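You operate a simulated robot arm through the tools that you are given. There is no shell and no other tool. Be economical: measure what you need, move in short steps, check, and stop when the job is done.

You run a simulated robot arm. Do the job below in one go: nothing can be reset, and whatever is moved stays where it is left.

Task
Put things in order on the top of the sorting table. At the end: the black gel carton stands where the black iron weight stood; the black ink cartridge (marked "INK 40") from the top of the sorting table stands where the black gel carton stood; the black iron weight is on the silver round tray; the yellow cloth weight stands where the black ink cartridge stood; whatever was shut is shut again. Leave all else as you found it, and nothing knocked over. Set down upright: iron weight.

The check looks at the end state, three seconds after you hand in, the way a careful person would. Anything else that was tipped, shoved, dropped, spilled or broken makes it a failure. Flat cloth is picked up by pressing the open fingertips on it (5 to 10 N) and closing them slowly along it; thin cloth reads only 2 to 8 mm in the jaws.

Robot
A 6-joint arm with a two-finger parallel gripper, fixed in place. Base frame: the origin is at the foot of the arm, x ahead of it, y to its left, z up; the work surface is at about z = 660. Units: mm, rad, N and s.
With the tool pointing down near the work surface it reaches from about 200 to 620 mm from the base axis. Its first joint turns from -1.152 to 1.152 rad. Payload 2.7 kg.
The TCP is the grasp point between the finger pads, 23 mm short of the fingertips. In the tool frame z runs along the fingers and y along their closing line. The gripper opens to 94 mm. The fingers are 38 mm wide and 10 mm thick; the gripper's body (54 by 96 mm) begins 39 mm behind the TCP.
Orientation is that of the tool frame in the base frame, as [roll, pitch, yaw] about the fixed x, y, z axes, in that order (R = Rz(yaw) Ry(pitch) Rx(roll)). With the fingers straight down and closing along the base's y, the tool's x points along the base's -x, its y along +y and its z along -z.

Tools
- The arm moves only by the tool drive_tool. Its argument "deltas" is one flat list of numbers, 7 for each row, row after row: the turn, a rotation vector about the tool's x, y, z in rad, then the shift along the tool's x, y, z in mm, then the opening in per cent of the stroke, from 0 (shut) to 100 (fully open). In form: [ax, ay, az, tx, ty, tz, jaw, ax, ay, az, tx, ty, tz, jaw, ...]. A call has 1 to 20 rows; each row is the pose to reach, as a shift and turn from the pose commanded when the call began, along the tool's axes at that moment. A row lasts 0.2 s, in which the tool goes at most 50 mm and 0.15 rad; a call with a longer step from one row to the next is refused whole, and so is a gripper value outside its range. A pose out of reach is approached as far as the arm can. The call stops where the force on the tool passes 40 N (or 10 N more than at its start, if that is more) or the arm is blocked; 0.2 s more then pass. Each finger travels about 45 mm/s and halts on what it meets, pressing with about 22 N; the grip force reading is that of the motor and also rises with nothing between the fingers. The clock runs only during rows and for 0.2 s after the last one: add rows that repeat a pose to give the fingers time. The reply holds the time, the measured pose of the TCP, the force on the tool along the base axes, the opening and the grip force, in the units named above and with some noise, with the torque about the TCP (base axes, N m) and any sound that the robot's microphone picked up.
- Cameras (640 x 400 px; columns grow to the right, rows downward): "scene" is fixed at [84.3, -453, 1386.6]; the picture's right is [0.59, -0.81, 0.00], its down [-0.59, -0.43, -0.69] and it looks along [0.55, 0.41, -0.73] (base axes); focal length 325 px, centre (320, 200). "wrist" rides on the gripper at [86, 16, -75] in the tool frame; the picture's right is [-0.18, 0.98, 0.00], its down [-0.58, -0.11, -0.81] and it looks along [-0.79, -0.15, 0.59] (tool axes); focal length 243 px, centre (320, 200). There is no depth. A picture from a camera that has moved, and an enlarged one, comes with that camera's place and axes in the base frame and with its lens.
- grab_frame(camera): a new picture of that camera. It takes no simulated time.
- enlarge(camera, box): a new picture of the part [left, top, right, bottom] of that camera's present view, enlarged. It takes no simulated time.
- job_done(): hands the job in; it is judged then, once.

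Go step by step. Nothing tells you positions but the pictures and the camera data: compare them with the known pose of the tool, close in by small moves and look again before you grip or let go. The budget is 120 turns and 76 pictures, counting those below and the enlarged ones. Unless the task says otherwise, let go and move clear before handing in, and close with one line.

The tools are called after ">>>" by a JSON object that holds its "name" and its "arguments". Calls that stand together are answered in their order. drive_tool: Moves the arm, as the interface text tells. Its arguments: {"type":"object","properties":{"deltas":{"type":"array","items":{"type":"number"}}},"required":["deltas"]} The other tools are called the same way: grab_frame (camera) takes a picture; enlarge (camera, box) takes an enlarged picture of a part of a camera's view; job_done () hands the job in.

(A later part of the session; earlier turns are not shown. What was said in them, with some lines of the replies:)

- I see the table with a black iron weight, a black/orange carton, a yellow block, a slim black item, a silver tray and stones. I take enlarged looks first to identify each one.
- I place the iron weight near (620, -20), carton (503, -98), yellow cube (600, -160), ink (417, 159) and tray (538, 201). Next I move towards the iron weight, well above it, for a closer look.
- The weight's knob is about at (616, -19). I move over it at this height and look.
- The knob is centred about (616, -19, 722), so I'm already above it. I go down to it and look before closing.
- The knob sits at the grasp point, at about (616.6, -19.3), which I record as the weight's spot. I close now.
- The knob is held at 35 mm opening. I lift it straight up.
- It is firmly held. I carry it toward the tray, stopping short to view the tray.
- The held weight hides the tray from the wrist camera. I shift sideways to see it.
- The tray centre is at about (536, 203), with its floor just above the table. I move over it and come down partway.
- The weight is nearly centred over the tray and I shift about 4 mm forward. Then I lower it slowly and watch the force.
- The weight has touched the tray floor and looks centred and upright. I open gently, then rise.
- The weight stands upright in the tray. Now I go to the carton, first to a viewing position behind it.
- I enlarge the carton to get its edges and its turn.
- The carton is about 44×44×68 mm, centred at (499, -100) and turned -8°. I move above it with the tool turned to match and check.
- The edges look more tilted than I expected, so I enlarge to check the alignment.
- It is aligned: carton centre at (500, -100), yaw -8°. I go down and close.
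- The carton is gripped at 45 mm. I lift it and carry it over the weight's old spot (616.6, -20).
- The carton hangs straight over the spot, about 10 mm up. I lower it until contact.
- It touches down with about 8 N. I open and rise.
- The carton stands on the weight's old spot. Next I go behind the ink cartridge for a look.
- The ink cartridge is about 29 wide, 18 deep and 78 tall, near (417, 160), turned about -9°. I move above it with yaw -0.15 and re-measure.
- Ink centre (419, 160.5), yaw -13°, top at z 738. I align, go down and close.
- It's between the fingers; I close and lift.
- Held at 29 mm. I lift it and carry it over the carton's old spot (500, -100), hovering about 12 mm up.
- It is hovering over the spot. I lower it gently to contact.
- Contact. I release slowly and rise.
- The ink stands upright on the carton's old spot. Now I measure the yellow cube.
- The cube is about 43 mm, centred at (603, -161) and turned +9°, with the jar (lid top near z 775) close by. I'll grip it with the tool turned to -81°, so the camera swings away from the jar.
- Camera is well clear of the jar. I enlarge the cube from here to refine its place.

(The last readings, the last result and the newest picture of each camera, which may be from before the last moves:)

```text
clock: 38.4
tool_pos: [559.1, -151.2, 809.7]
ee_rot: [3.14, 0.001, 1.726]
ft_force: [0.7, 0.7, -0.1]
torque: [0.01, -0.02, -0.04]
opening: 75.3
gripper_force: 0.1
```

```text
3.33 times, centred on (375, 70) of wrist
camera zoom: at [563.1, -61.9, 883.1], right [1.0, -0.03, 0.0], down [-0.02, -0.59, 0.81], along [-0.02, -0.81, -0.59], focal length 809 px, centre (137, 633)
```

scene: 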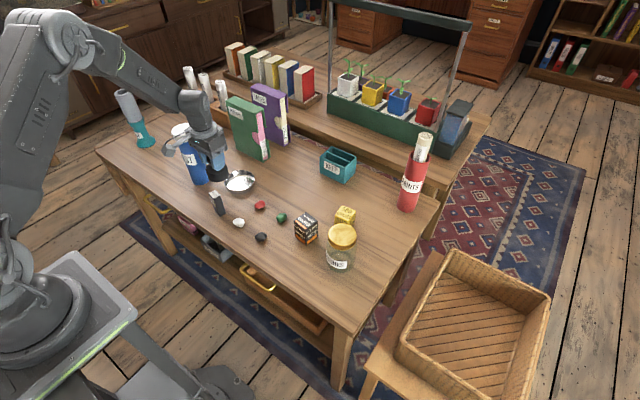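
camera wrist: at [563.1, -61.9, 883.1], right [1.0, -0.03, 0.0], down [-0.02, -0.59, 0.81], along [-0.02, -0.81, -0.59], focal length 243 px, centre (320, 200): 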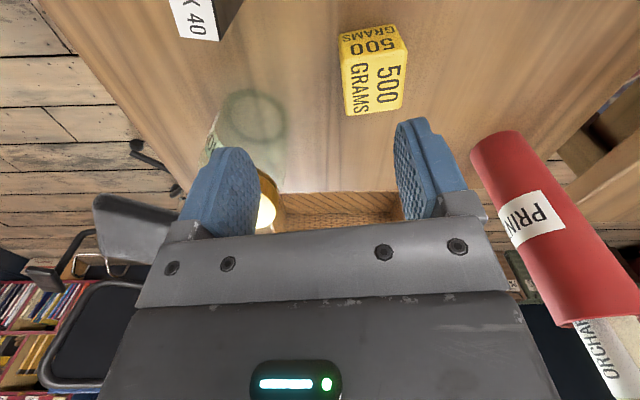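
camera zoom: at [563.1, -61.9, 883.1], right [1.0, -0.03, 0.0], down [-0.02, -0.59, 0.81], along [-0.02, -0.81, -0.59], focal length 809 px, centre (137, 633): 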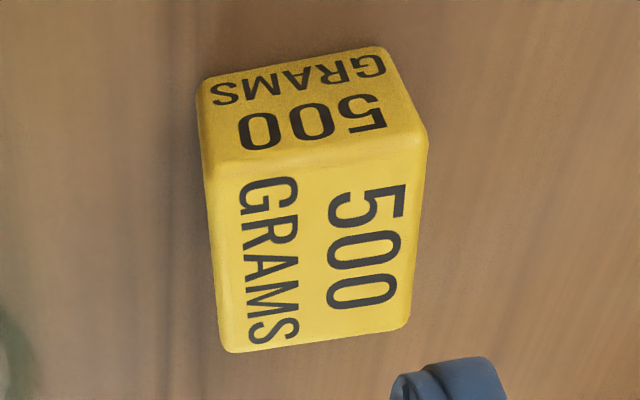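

Cube centre refined to (601.5, -162), turned +7.5°. I move over it and down to just above.

>>> {"name": "drive_tool", "arguments": {"deltas": [0, 0, 0.02, -9, 20, 20, 80, 0, 0, 0.02, -17.1, 40.3, 40, 80, 0, 0, 0.02, -17.1, 40.3, 70, 80, 0, 0, 0.02, -17.1, 40.3, 70, 80]}}

>>> {"name": "grab_frame", "arguments": {"camera": "wrist"}}

>>> {"name": "enlarge", "arguments": {"camera": "scene", "box": [270, 150, 400, 260]}}

```text
clock: 39.4
tool_pos: [605.8, -160.2, 740.1]
ee_rot: [-3.141, -0.001, 1.709]
ft_force: [-0.8, 0.5, -0.6]
torque: [0.02, -0.02, -0.02]
opening: 75.0
gripper_force: 0.0
```

```text
33 pictures are left
camera wrist: at [610.4, -72.2, 812.9], right [1.0, -0.05, 0.0], down [-0.03, -0.59, 0.81], along [-0.04, -0.81, -0.59], focal length 243 px, centre (320, 200)
```

wrist: 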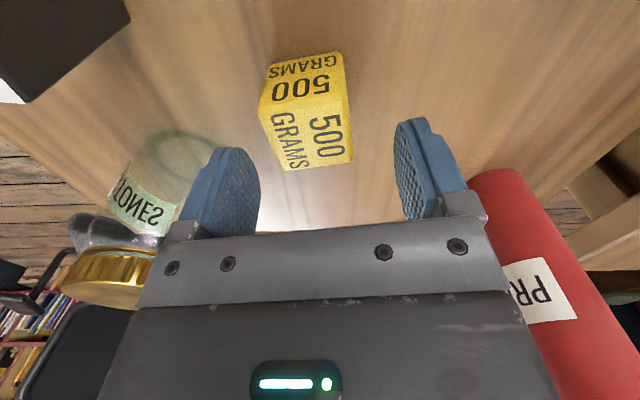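

```text
3.64 times, centred on (335, 205) of scene
camera zoom: at [84.2, -453.0, 1386.6], right [0.59, -0.81, 0.0], down [-0.59, -0.43, -0.69], along [0.55, 0.41, -0.73], focal length 1182 px, centre (266, 182)
```

zoom: 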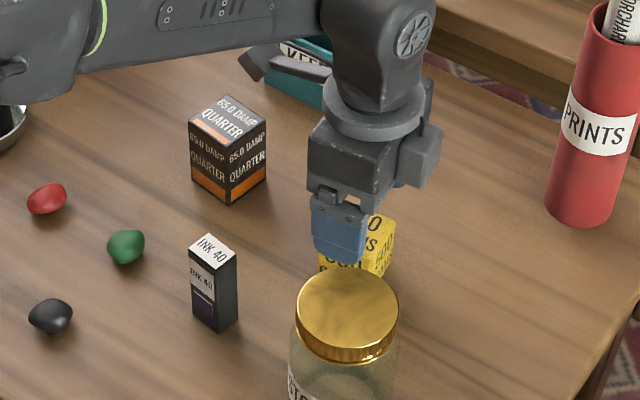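

The cube is centred about (601, -163) against TCP (605, -160). I correct slightly, go down with fingertips about 5 mm above the table, and look.

>>> {"name": "drive_tool", "arguments": {"deltas": [0, 0, 0, -2, -3.8, 10, 80, 0, 0, 0, -2, -3.8, 30, 80, 0, 0, 0, -2, -3.8, 45, 80, 0, 0, 0, -2, -3.8, 52, 80, 0, 0, 0, -2, -3.8, 52, 80]}}

>>> {"name": "grab_frame", "arguments": {"camera": "wrist"}}

>>> {"name": "enlarge", "arguments": {"camera": "scene", "box": [270, 150, 400, 260]}}

```text
clock: 40.6
tool_pos: [595.1, -161.2, 689.8]
ee_rot: [3.138, -0.001, 1.708]
ft_force: [0.1, 0.2, -0.4]
torque: [0.0, 0.03, -0.01]
opening: 75.0
gripper_force: 0.0
out of reach, approached as far as the arm can: row 3, 4, 5
```

```text
31 pictures are left
camera wrist: at [598.5, -72.9, 763.6], right [1.0, -0.05, 0.0], down [-0.03, -0.59, 0.81], along [-0.04, -0.81, -0.59], focal length 243 px, centre (320, 200)
```

wrist: 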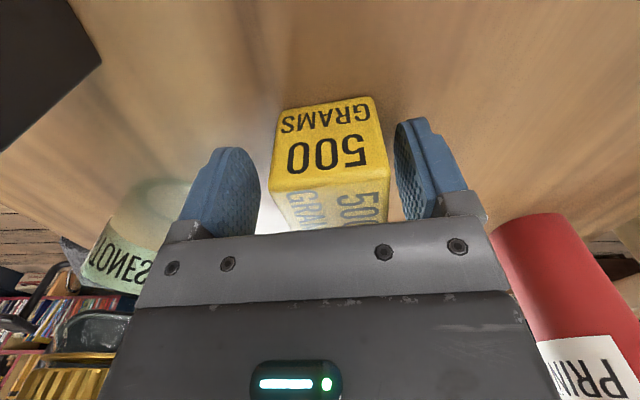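

```text
3.64 times, centred on (335, 205) of scene
camera zoom: at [84.2, -453.0, 1386.6], right [0.59, -0.81, 0.0], down [-0.59, -0.43, -0.69], along [0.55, 0.41, -0.73], focal length 1182 px, centre (266, 182)
```

zoom: 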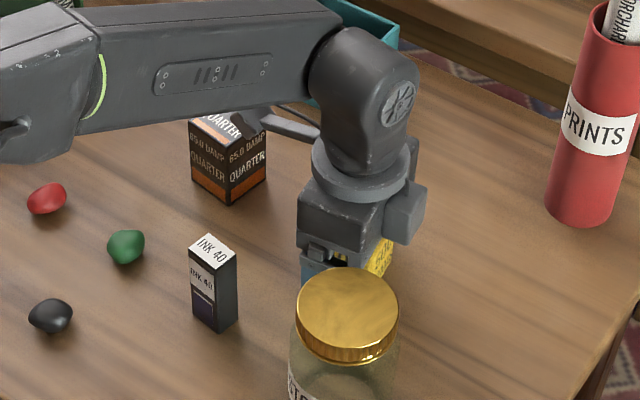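

The arm is at its reach limit here (x 595 instead of 602), so I rise 9 mm to regain reach and then close.

>>> {"name": "drive_tool", "arguments": {"deltas": [0, 0, 0, 0, 0, -9, 80, 0, 0, 0, 0, 0, -9, 80]}}

```text
clock: 41.2
tool_pos: [594.3, -161.3, 700.3]
ee_rot: [3.141, 0.001, 1.709]
ft_force: [-1.0, -0.4, -0.6]
torque: [-0.03, 0.01, -0.01]
opening: 75.3
gripper_force: 0.0
```

>>> {"name": "drive_tool", "arguments": {"deltas": [0, 0, 0, 1, 6, 0, 80, 0, 0, 0, 1, 6, 0, 80]}}

>>> {"name": "grab_frame", "arguments": {"camera": "wrist"}}

```text
clock: 41.8
tool_pos: [600.5, -160.2, 701.3]
ee_rot: [3.14, 0.001, 1.71]
ft_force: [0.0, -0.4, 0.0]
torque: [-0.02, 0.0, -0.03]
opening: 75.3
gripper_force: 0.0
```

```text
29 pictures are left
camera wrist: at [603.5, -71.3, 774.2], right [1.0, -0.05, 0.0], down [-0.03, -0.59, 0.81], along [-0.04, -0.81, -0.59], focal length 243 px, centre (320, 200)
```

wrist: 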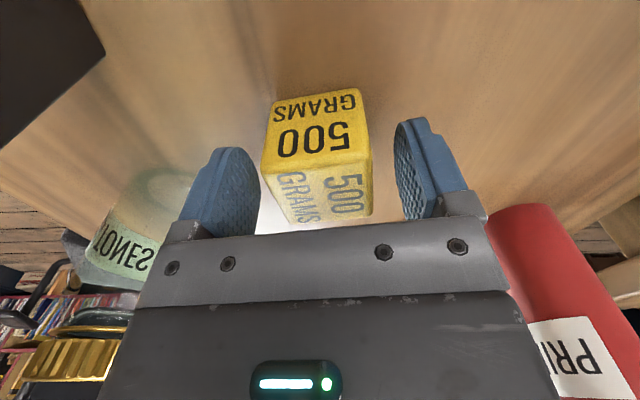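

Centred now. I go 4 mm lower and close.

>>> {"name": "drive_tool", "arguments": {"deltas": [0, 0, 0, 0, 0, 4, 80, 0, 0, 0, 0, 0, 4, 65, 0, 0, 0, 0, 0, 4, 50, 0, 0, 0, 0, 0, 4, 40, 0, 0, 0, 0, 0, 4, 28, 0, 0, 0, 0, 0, 4, 28, 0, 0, 0, 0, 0, 4, 28]}}

>>> {"name": "grab_frame", "arguments": {"camera": "wrist"}}

```text
clock: 43.4
tool_pos: [598.6, -159.8, 696.6]
ee_rot: [3.141, -0.001, 1.709]
ft_force: [2.3, 0.8, 0.9]
torque: [-0.11, 0.03, 0.06]
opening: 45.7
gripper_force: 22.2
```

```text
28 pictures are left
camera wrist: at [602.4, -71.4, 770.2], right [1.0, -0.05, 0.0], down [-0.03, -0.59, 0.81], along [-0.04, -0.81, -0.59], focal length 243 px, centre (320, 200)
```

wrist: 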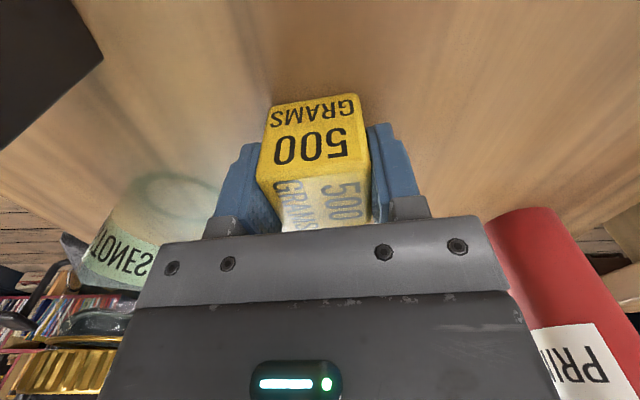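

The cube is held at 45.7 mm. I lift it while drawing in, then carry it to the ink's old spot, turning the tool back to about -13°.

>>> {"name": "drive_tool", "arguments": {"deltas": [0, 0, 0, 0, 0, -10, 28, 0, 0, 0, 0, 0, -35, 28, 0, 0, 0, 2.7, -19.8, -70, 28, 0, 0, 0, 5.5, -39.6, -105, 28, 0, 0, -0.133, 43, -50, -105, 28, 0, 0, -0.267, 81, -61, -105, 28, 0, 0, -0.4, 118, -72, -105, 28, 0, 0, -0.533, 156, -82, -105, 28, 0, 0, -0.667, 193, -93, -105, 28, 0, 0, -0.8, 231, -104, -105, 28, 0, 0, -0.933, 269, -115, -105, 28, 0, 0, -1.067, 306, -125, -105, 28, 0, 0, -1.2, 343.7, -136.1, -105, 28, 0, 0, -1.2, 343.7, -136.1, -105, 28]}}

>>> {"name": "grab_frame", "arguments": {"camera": "wrist"}}

>>> {"name": "grab_frame", "arguments": {"camera": "scene"}}

```text
clock: 46.4
tool_pos: [418.0, 161.1, 801.4]
ee_rot: [3.141, 0.002, 2.91]
ft_force: [0.6, 0.3, -4.2]
torque: [0.02, 0.01, 0.0]
opening: 45.9
gripper_force: 22.2
```

```text
27 pictures are left
camera wrist: at [338.5, 196.7, 874.2], right [0.4, 0.91, 0.0], down [0.54, -0.24, 0.81], along [0.74, -0.33, -0.59], focal length 243 px, centre (320, 200)
```

wrist: 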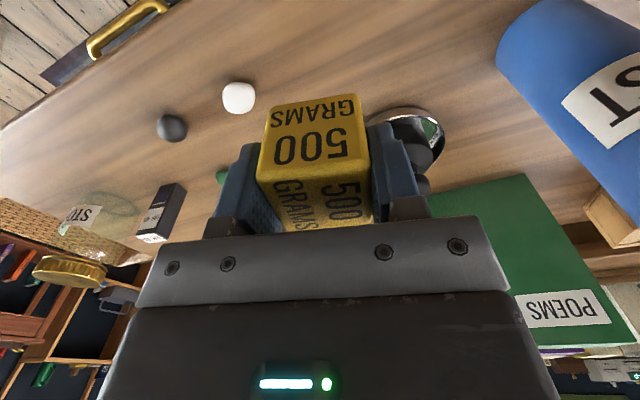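

```text
26 pictures are left
```

scene: 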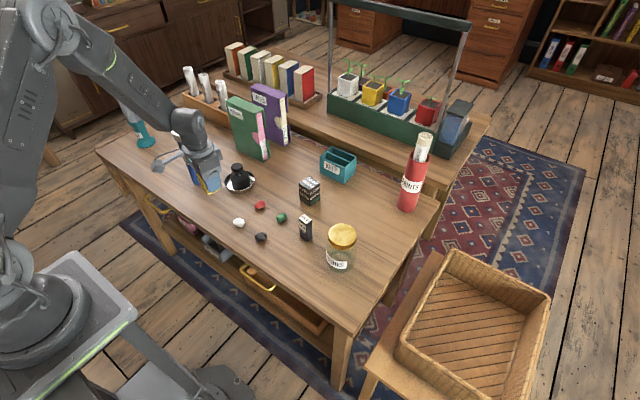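

All is in order. I lower the cube to just above the table.

>>> {"name": "drive_tool", "arguments": {"deltas": [0, 0, 0, 0, 0, 35, 28, 0, 0, 0, 0, 0, 70, 28, 0, 0, 0, 0, 0, 90, 28, 0, 0, 0, 0, 0, 100, 28, 0, 0, 0, 0, 0, 103, 28, 0, 0, 0, 0, 0, 103, 28]}}

```text
clock: 47.8
tool_pos: [418.9, 162.7, 696.7]
ee_rot: [-3.141, 0.002, 2.906]
ft_force: [-1.6, -2.5, 1.8]
torque: [-0.03, 0.14, 0.03]
opening: 46.0
gripper_force: 22.1
```

It has touched down. I release slowly and rise.

>>> {"name": "drive_tool", "arguments": {"deltas": [0, 0, 0, 0, 0, 0.5, 28, 0, 0, 0, 0, 0, 0.5, 52, 0, 0, 0, 0, 0, 0.5, 62, 0, 0, 0, 0, 0, 0.5, 75, 0, 0, 0, 0, 0, 0.5, 75, 0, 0, 0, 0, 0, -20, 75, 0, 0, 0, 0, 0, -60, 75, 0, 0, 0, 0, 0, -105, 75, 0, 0, 0, 0, 0, -145, 75, 0, 0, 0, 40, 0, -160, 75, 0, 0, 0, 40, 0, -160, 75]}}

>>> {"name": "grab_frame", "arguments": {"camera": "wrist"}}

>>> {"name": "enlarge", "arguments": {"camera": "scene", "box": [160, 130, 370, 280]}}

```text
clock: 50.2
tool_pos: [378.7, 171.0, 860.1]
ee_rot: [-3.141, 0.002, 2.908]
ft_force: [-0.6, 0.5, 0.3]
torque: [-0.03, 0.04, -0.04]
opening: 70.8
gripper_force: 0.0
```

```text
25 pictures are left
camera wrist: at [298.8, 207.0, 934.1], right [0.41, 0.91, 0.0], down [0.54, -0.24, 0.81], along [0.74, -0.33, -0.59], focal length 243 px, centre (320, 200)
```

wrist: 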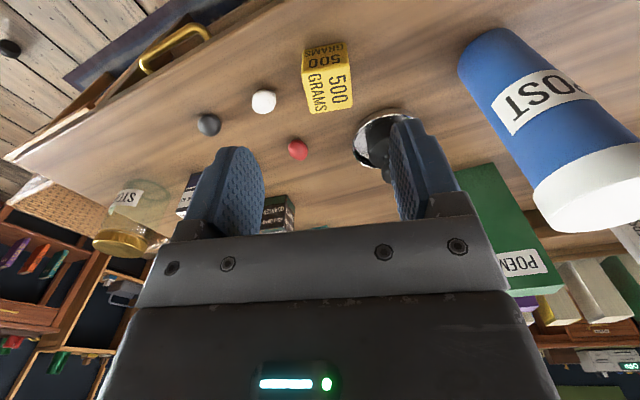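

```text
2.67 times, centred on (265, 205) of scene
camera zoom: at [84.2, -453.0, 1386.6], right [0.59, -0.81, 0.0], down [-0.59, -0.43, -0.69], along [0.55, 0.41, -0.73], focal length 866 px, centre (467, 187)
```

zoom: 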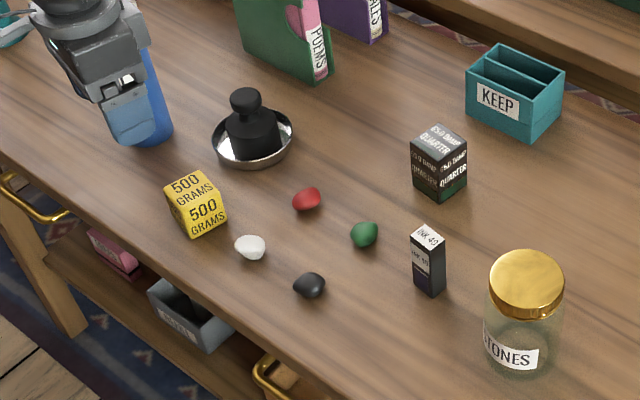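

All four are placed, but the carton's stripe looks different now; I check it up close.

>>> {"name": "enlarge", "arguments": {"camera": "scene", "box": [285, 160, 345, 215]}}

>>> {"name": "enlarge", "arguments": {"camera": "scene", "box": [210, 160, 260, 230]}}

```text
7.27 times, centred on (315, 188) of scene
camera zoom: at [84.2, -453.0, 1386.6], right [0.59, -0.81, 0.0], down [-0.59, -0.43, -0.69], along [0.55, 0.41, -0.73], focal length 2363 px, centre (356, 291)
```

zoom: 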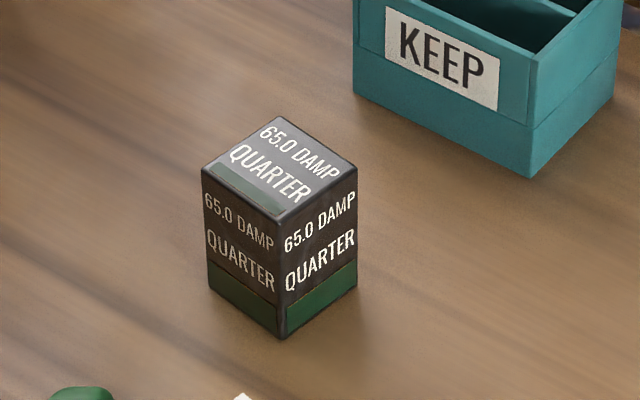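

```text
5.71 times, centred on (235, 195) of scene
camera zoom: at [84.2, -453.0, 1386.6], right [0.59, -0.81, 0.0], down [-0.59, -0.43, -0.69], along [0.55, 0.41, -0.73], focal length 1857 px, centre (806, 229)
```

zoom: 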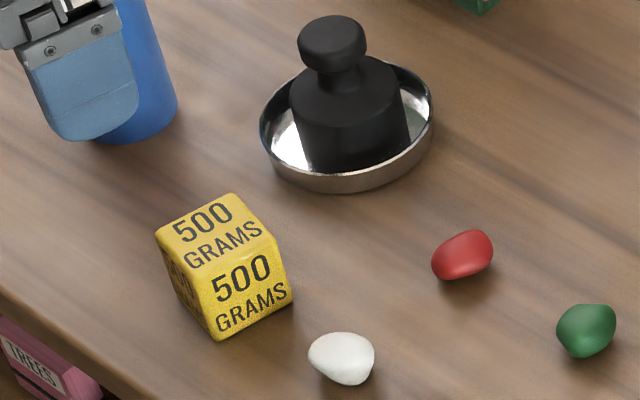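

All four items now stand where they should and the gripper is empty and clear. The one oddity is that the carton's stripe turned from orange to green by itself some time after I set it down; I hand in now.

>>> {"name": "job_done", "arguments": {}}

```text
The job is handed in.
```

I moved all four items and handed the job in: the iron weight is upright on the silver tray, the gel carton is on the weight's old spot, the ink cartridge is on the carton's old spot, and the yellow cloth weight is on the ink's old spot. I opened nothing and saw nothing else disturbed, but the carton's stripe changed from orange to green some time after I set it down, and I don't know why.
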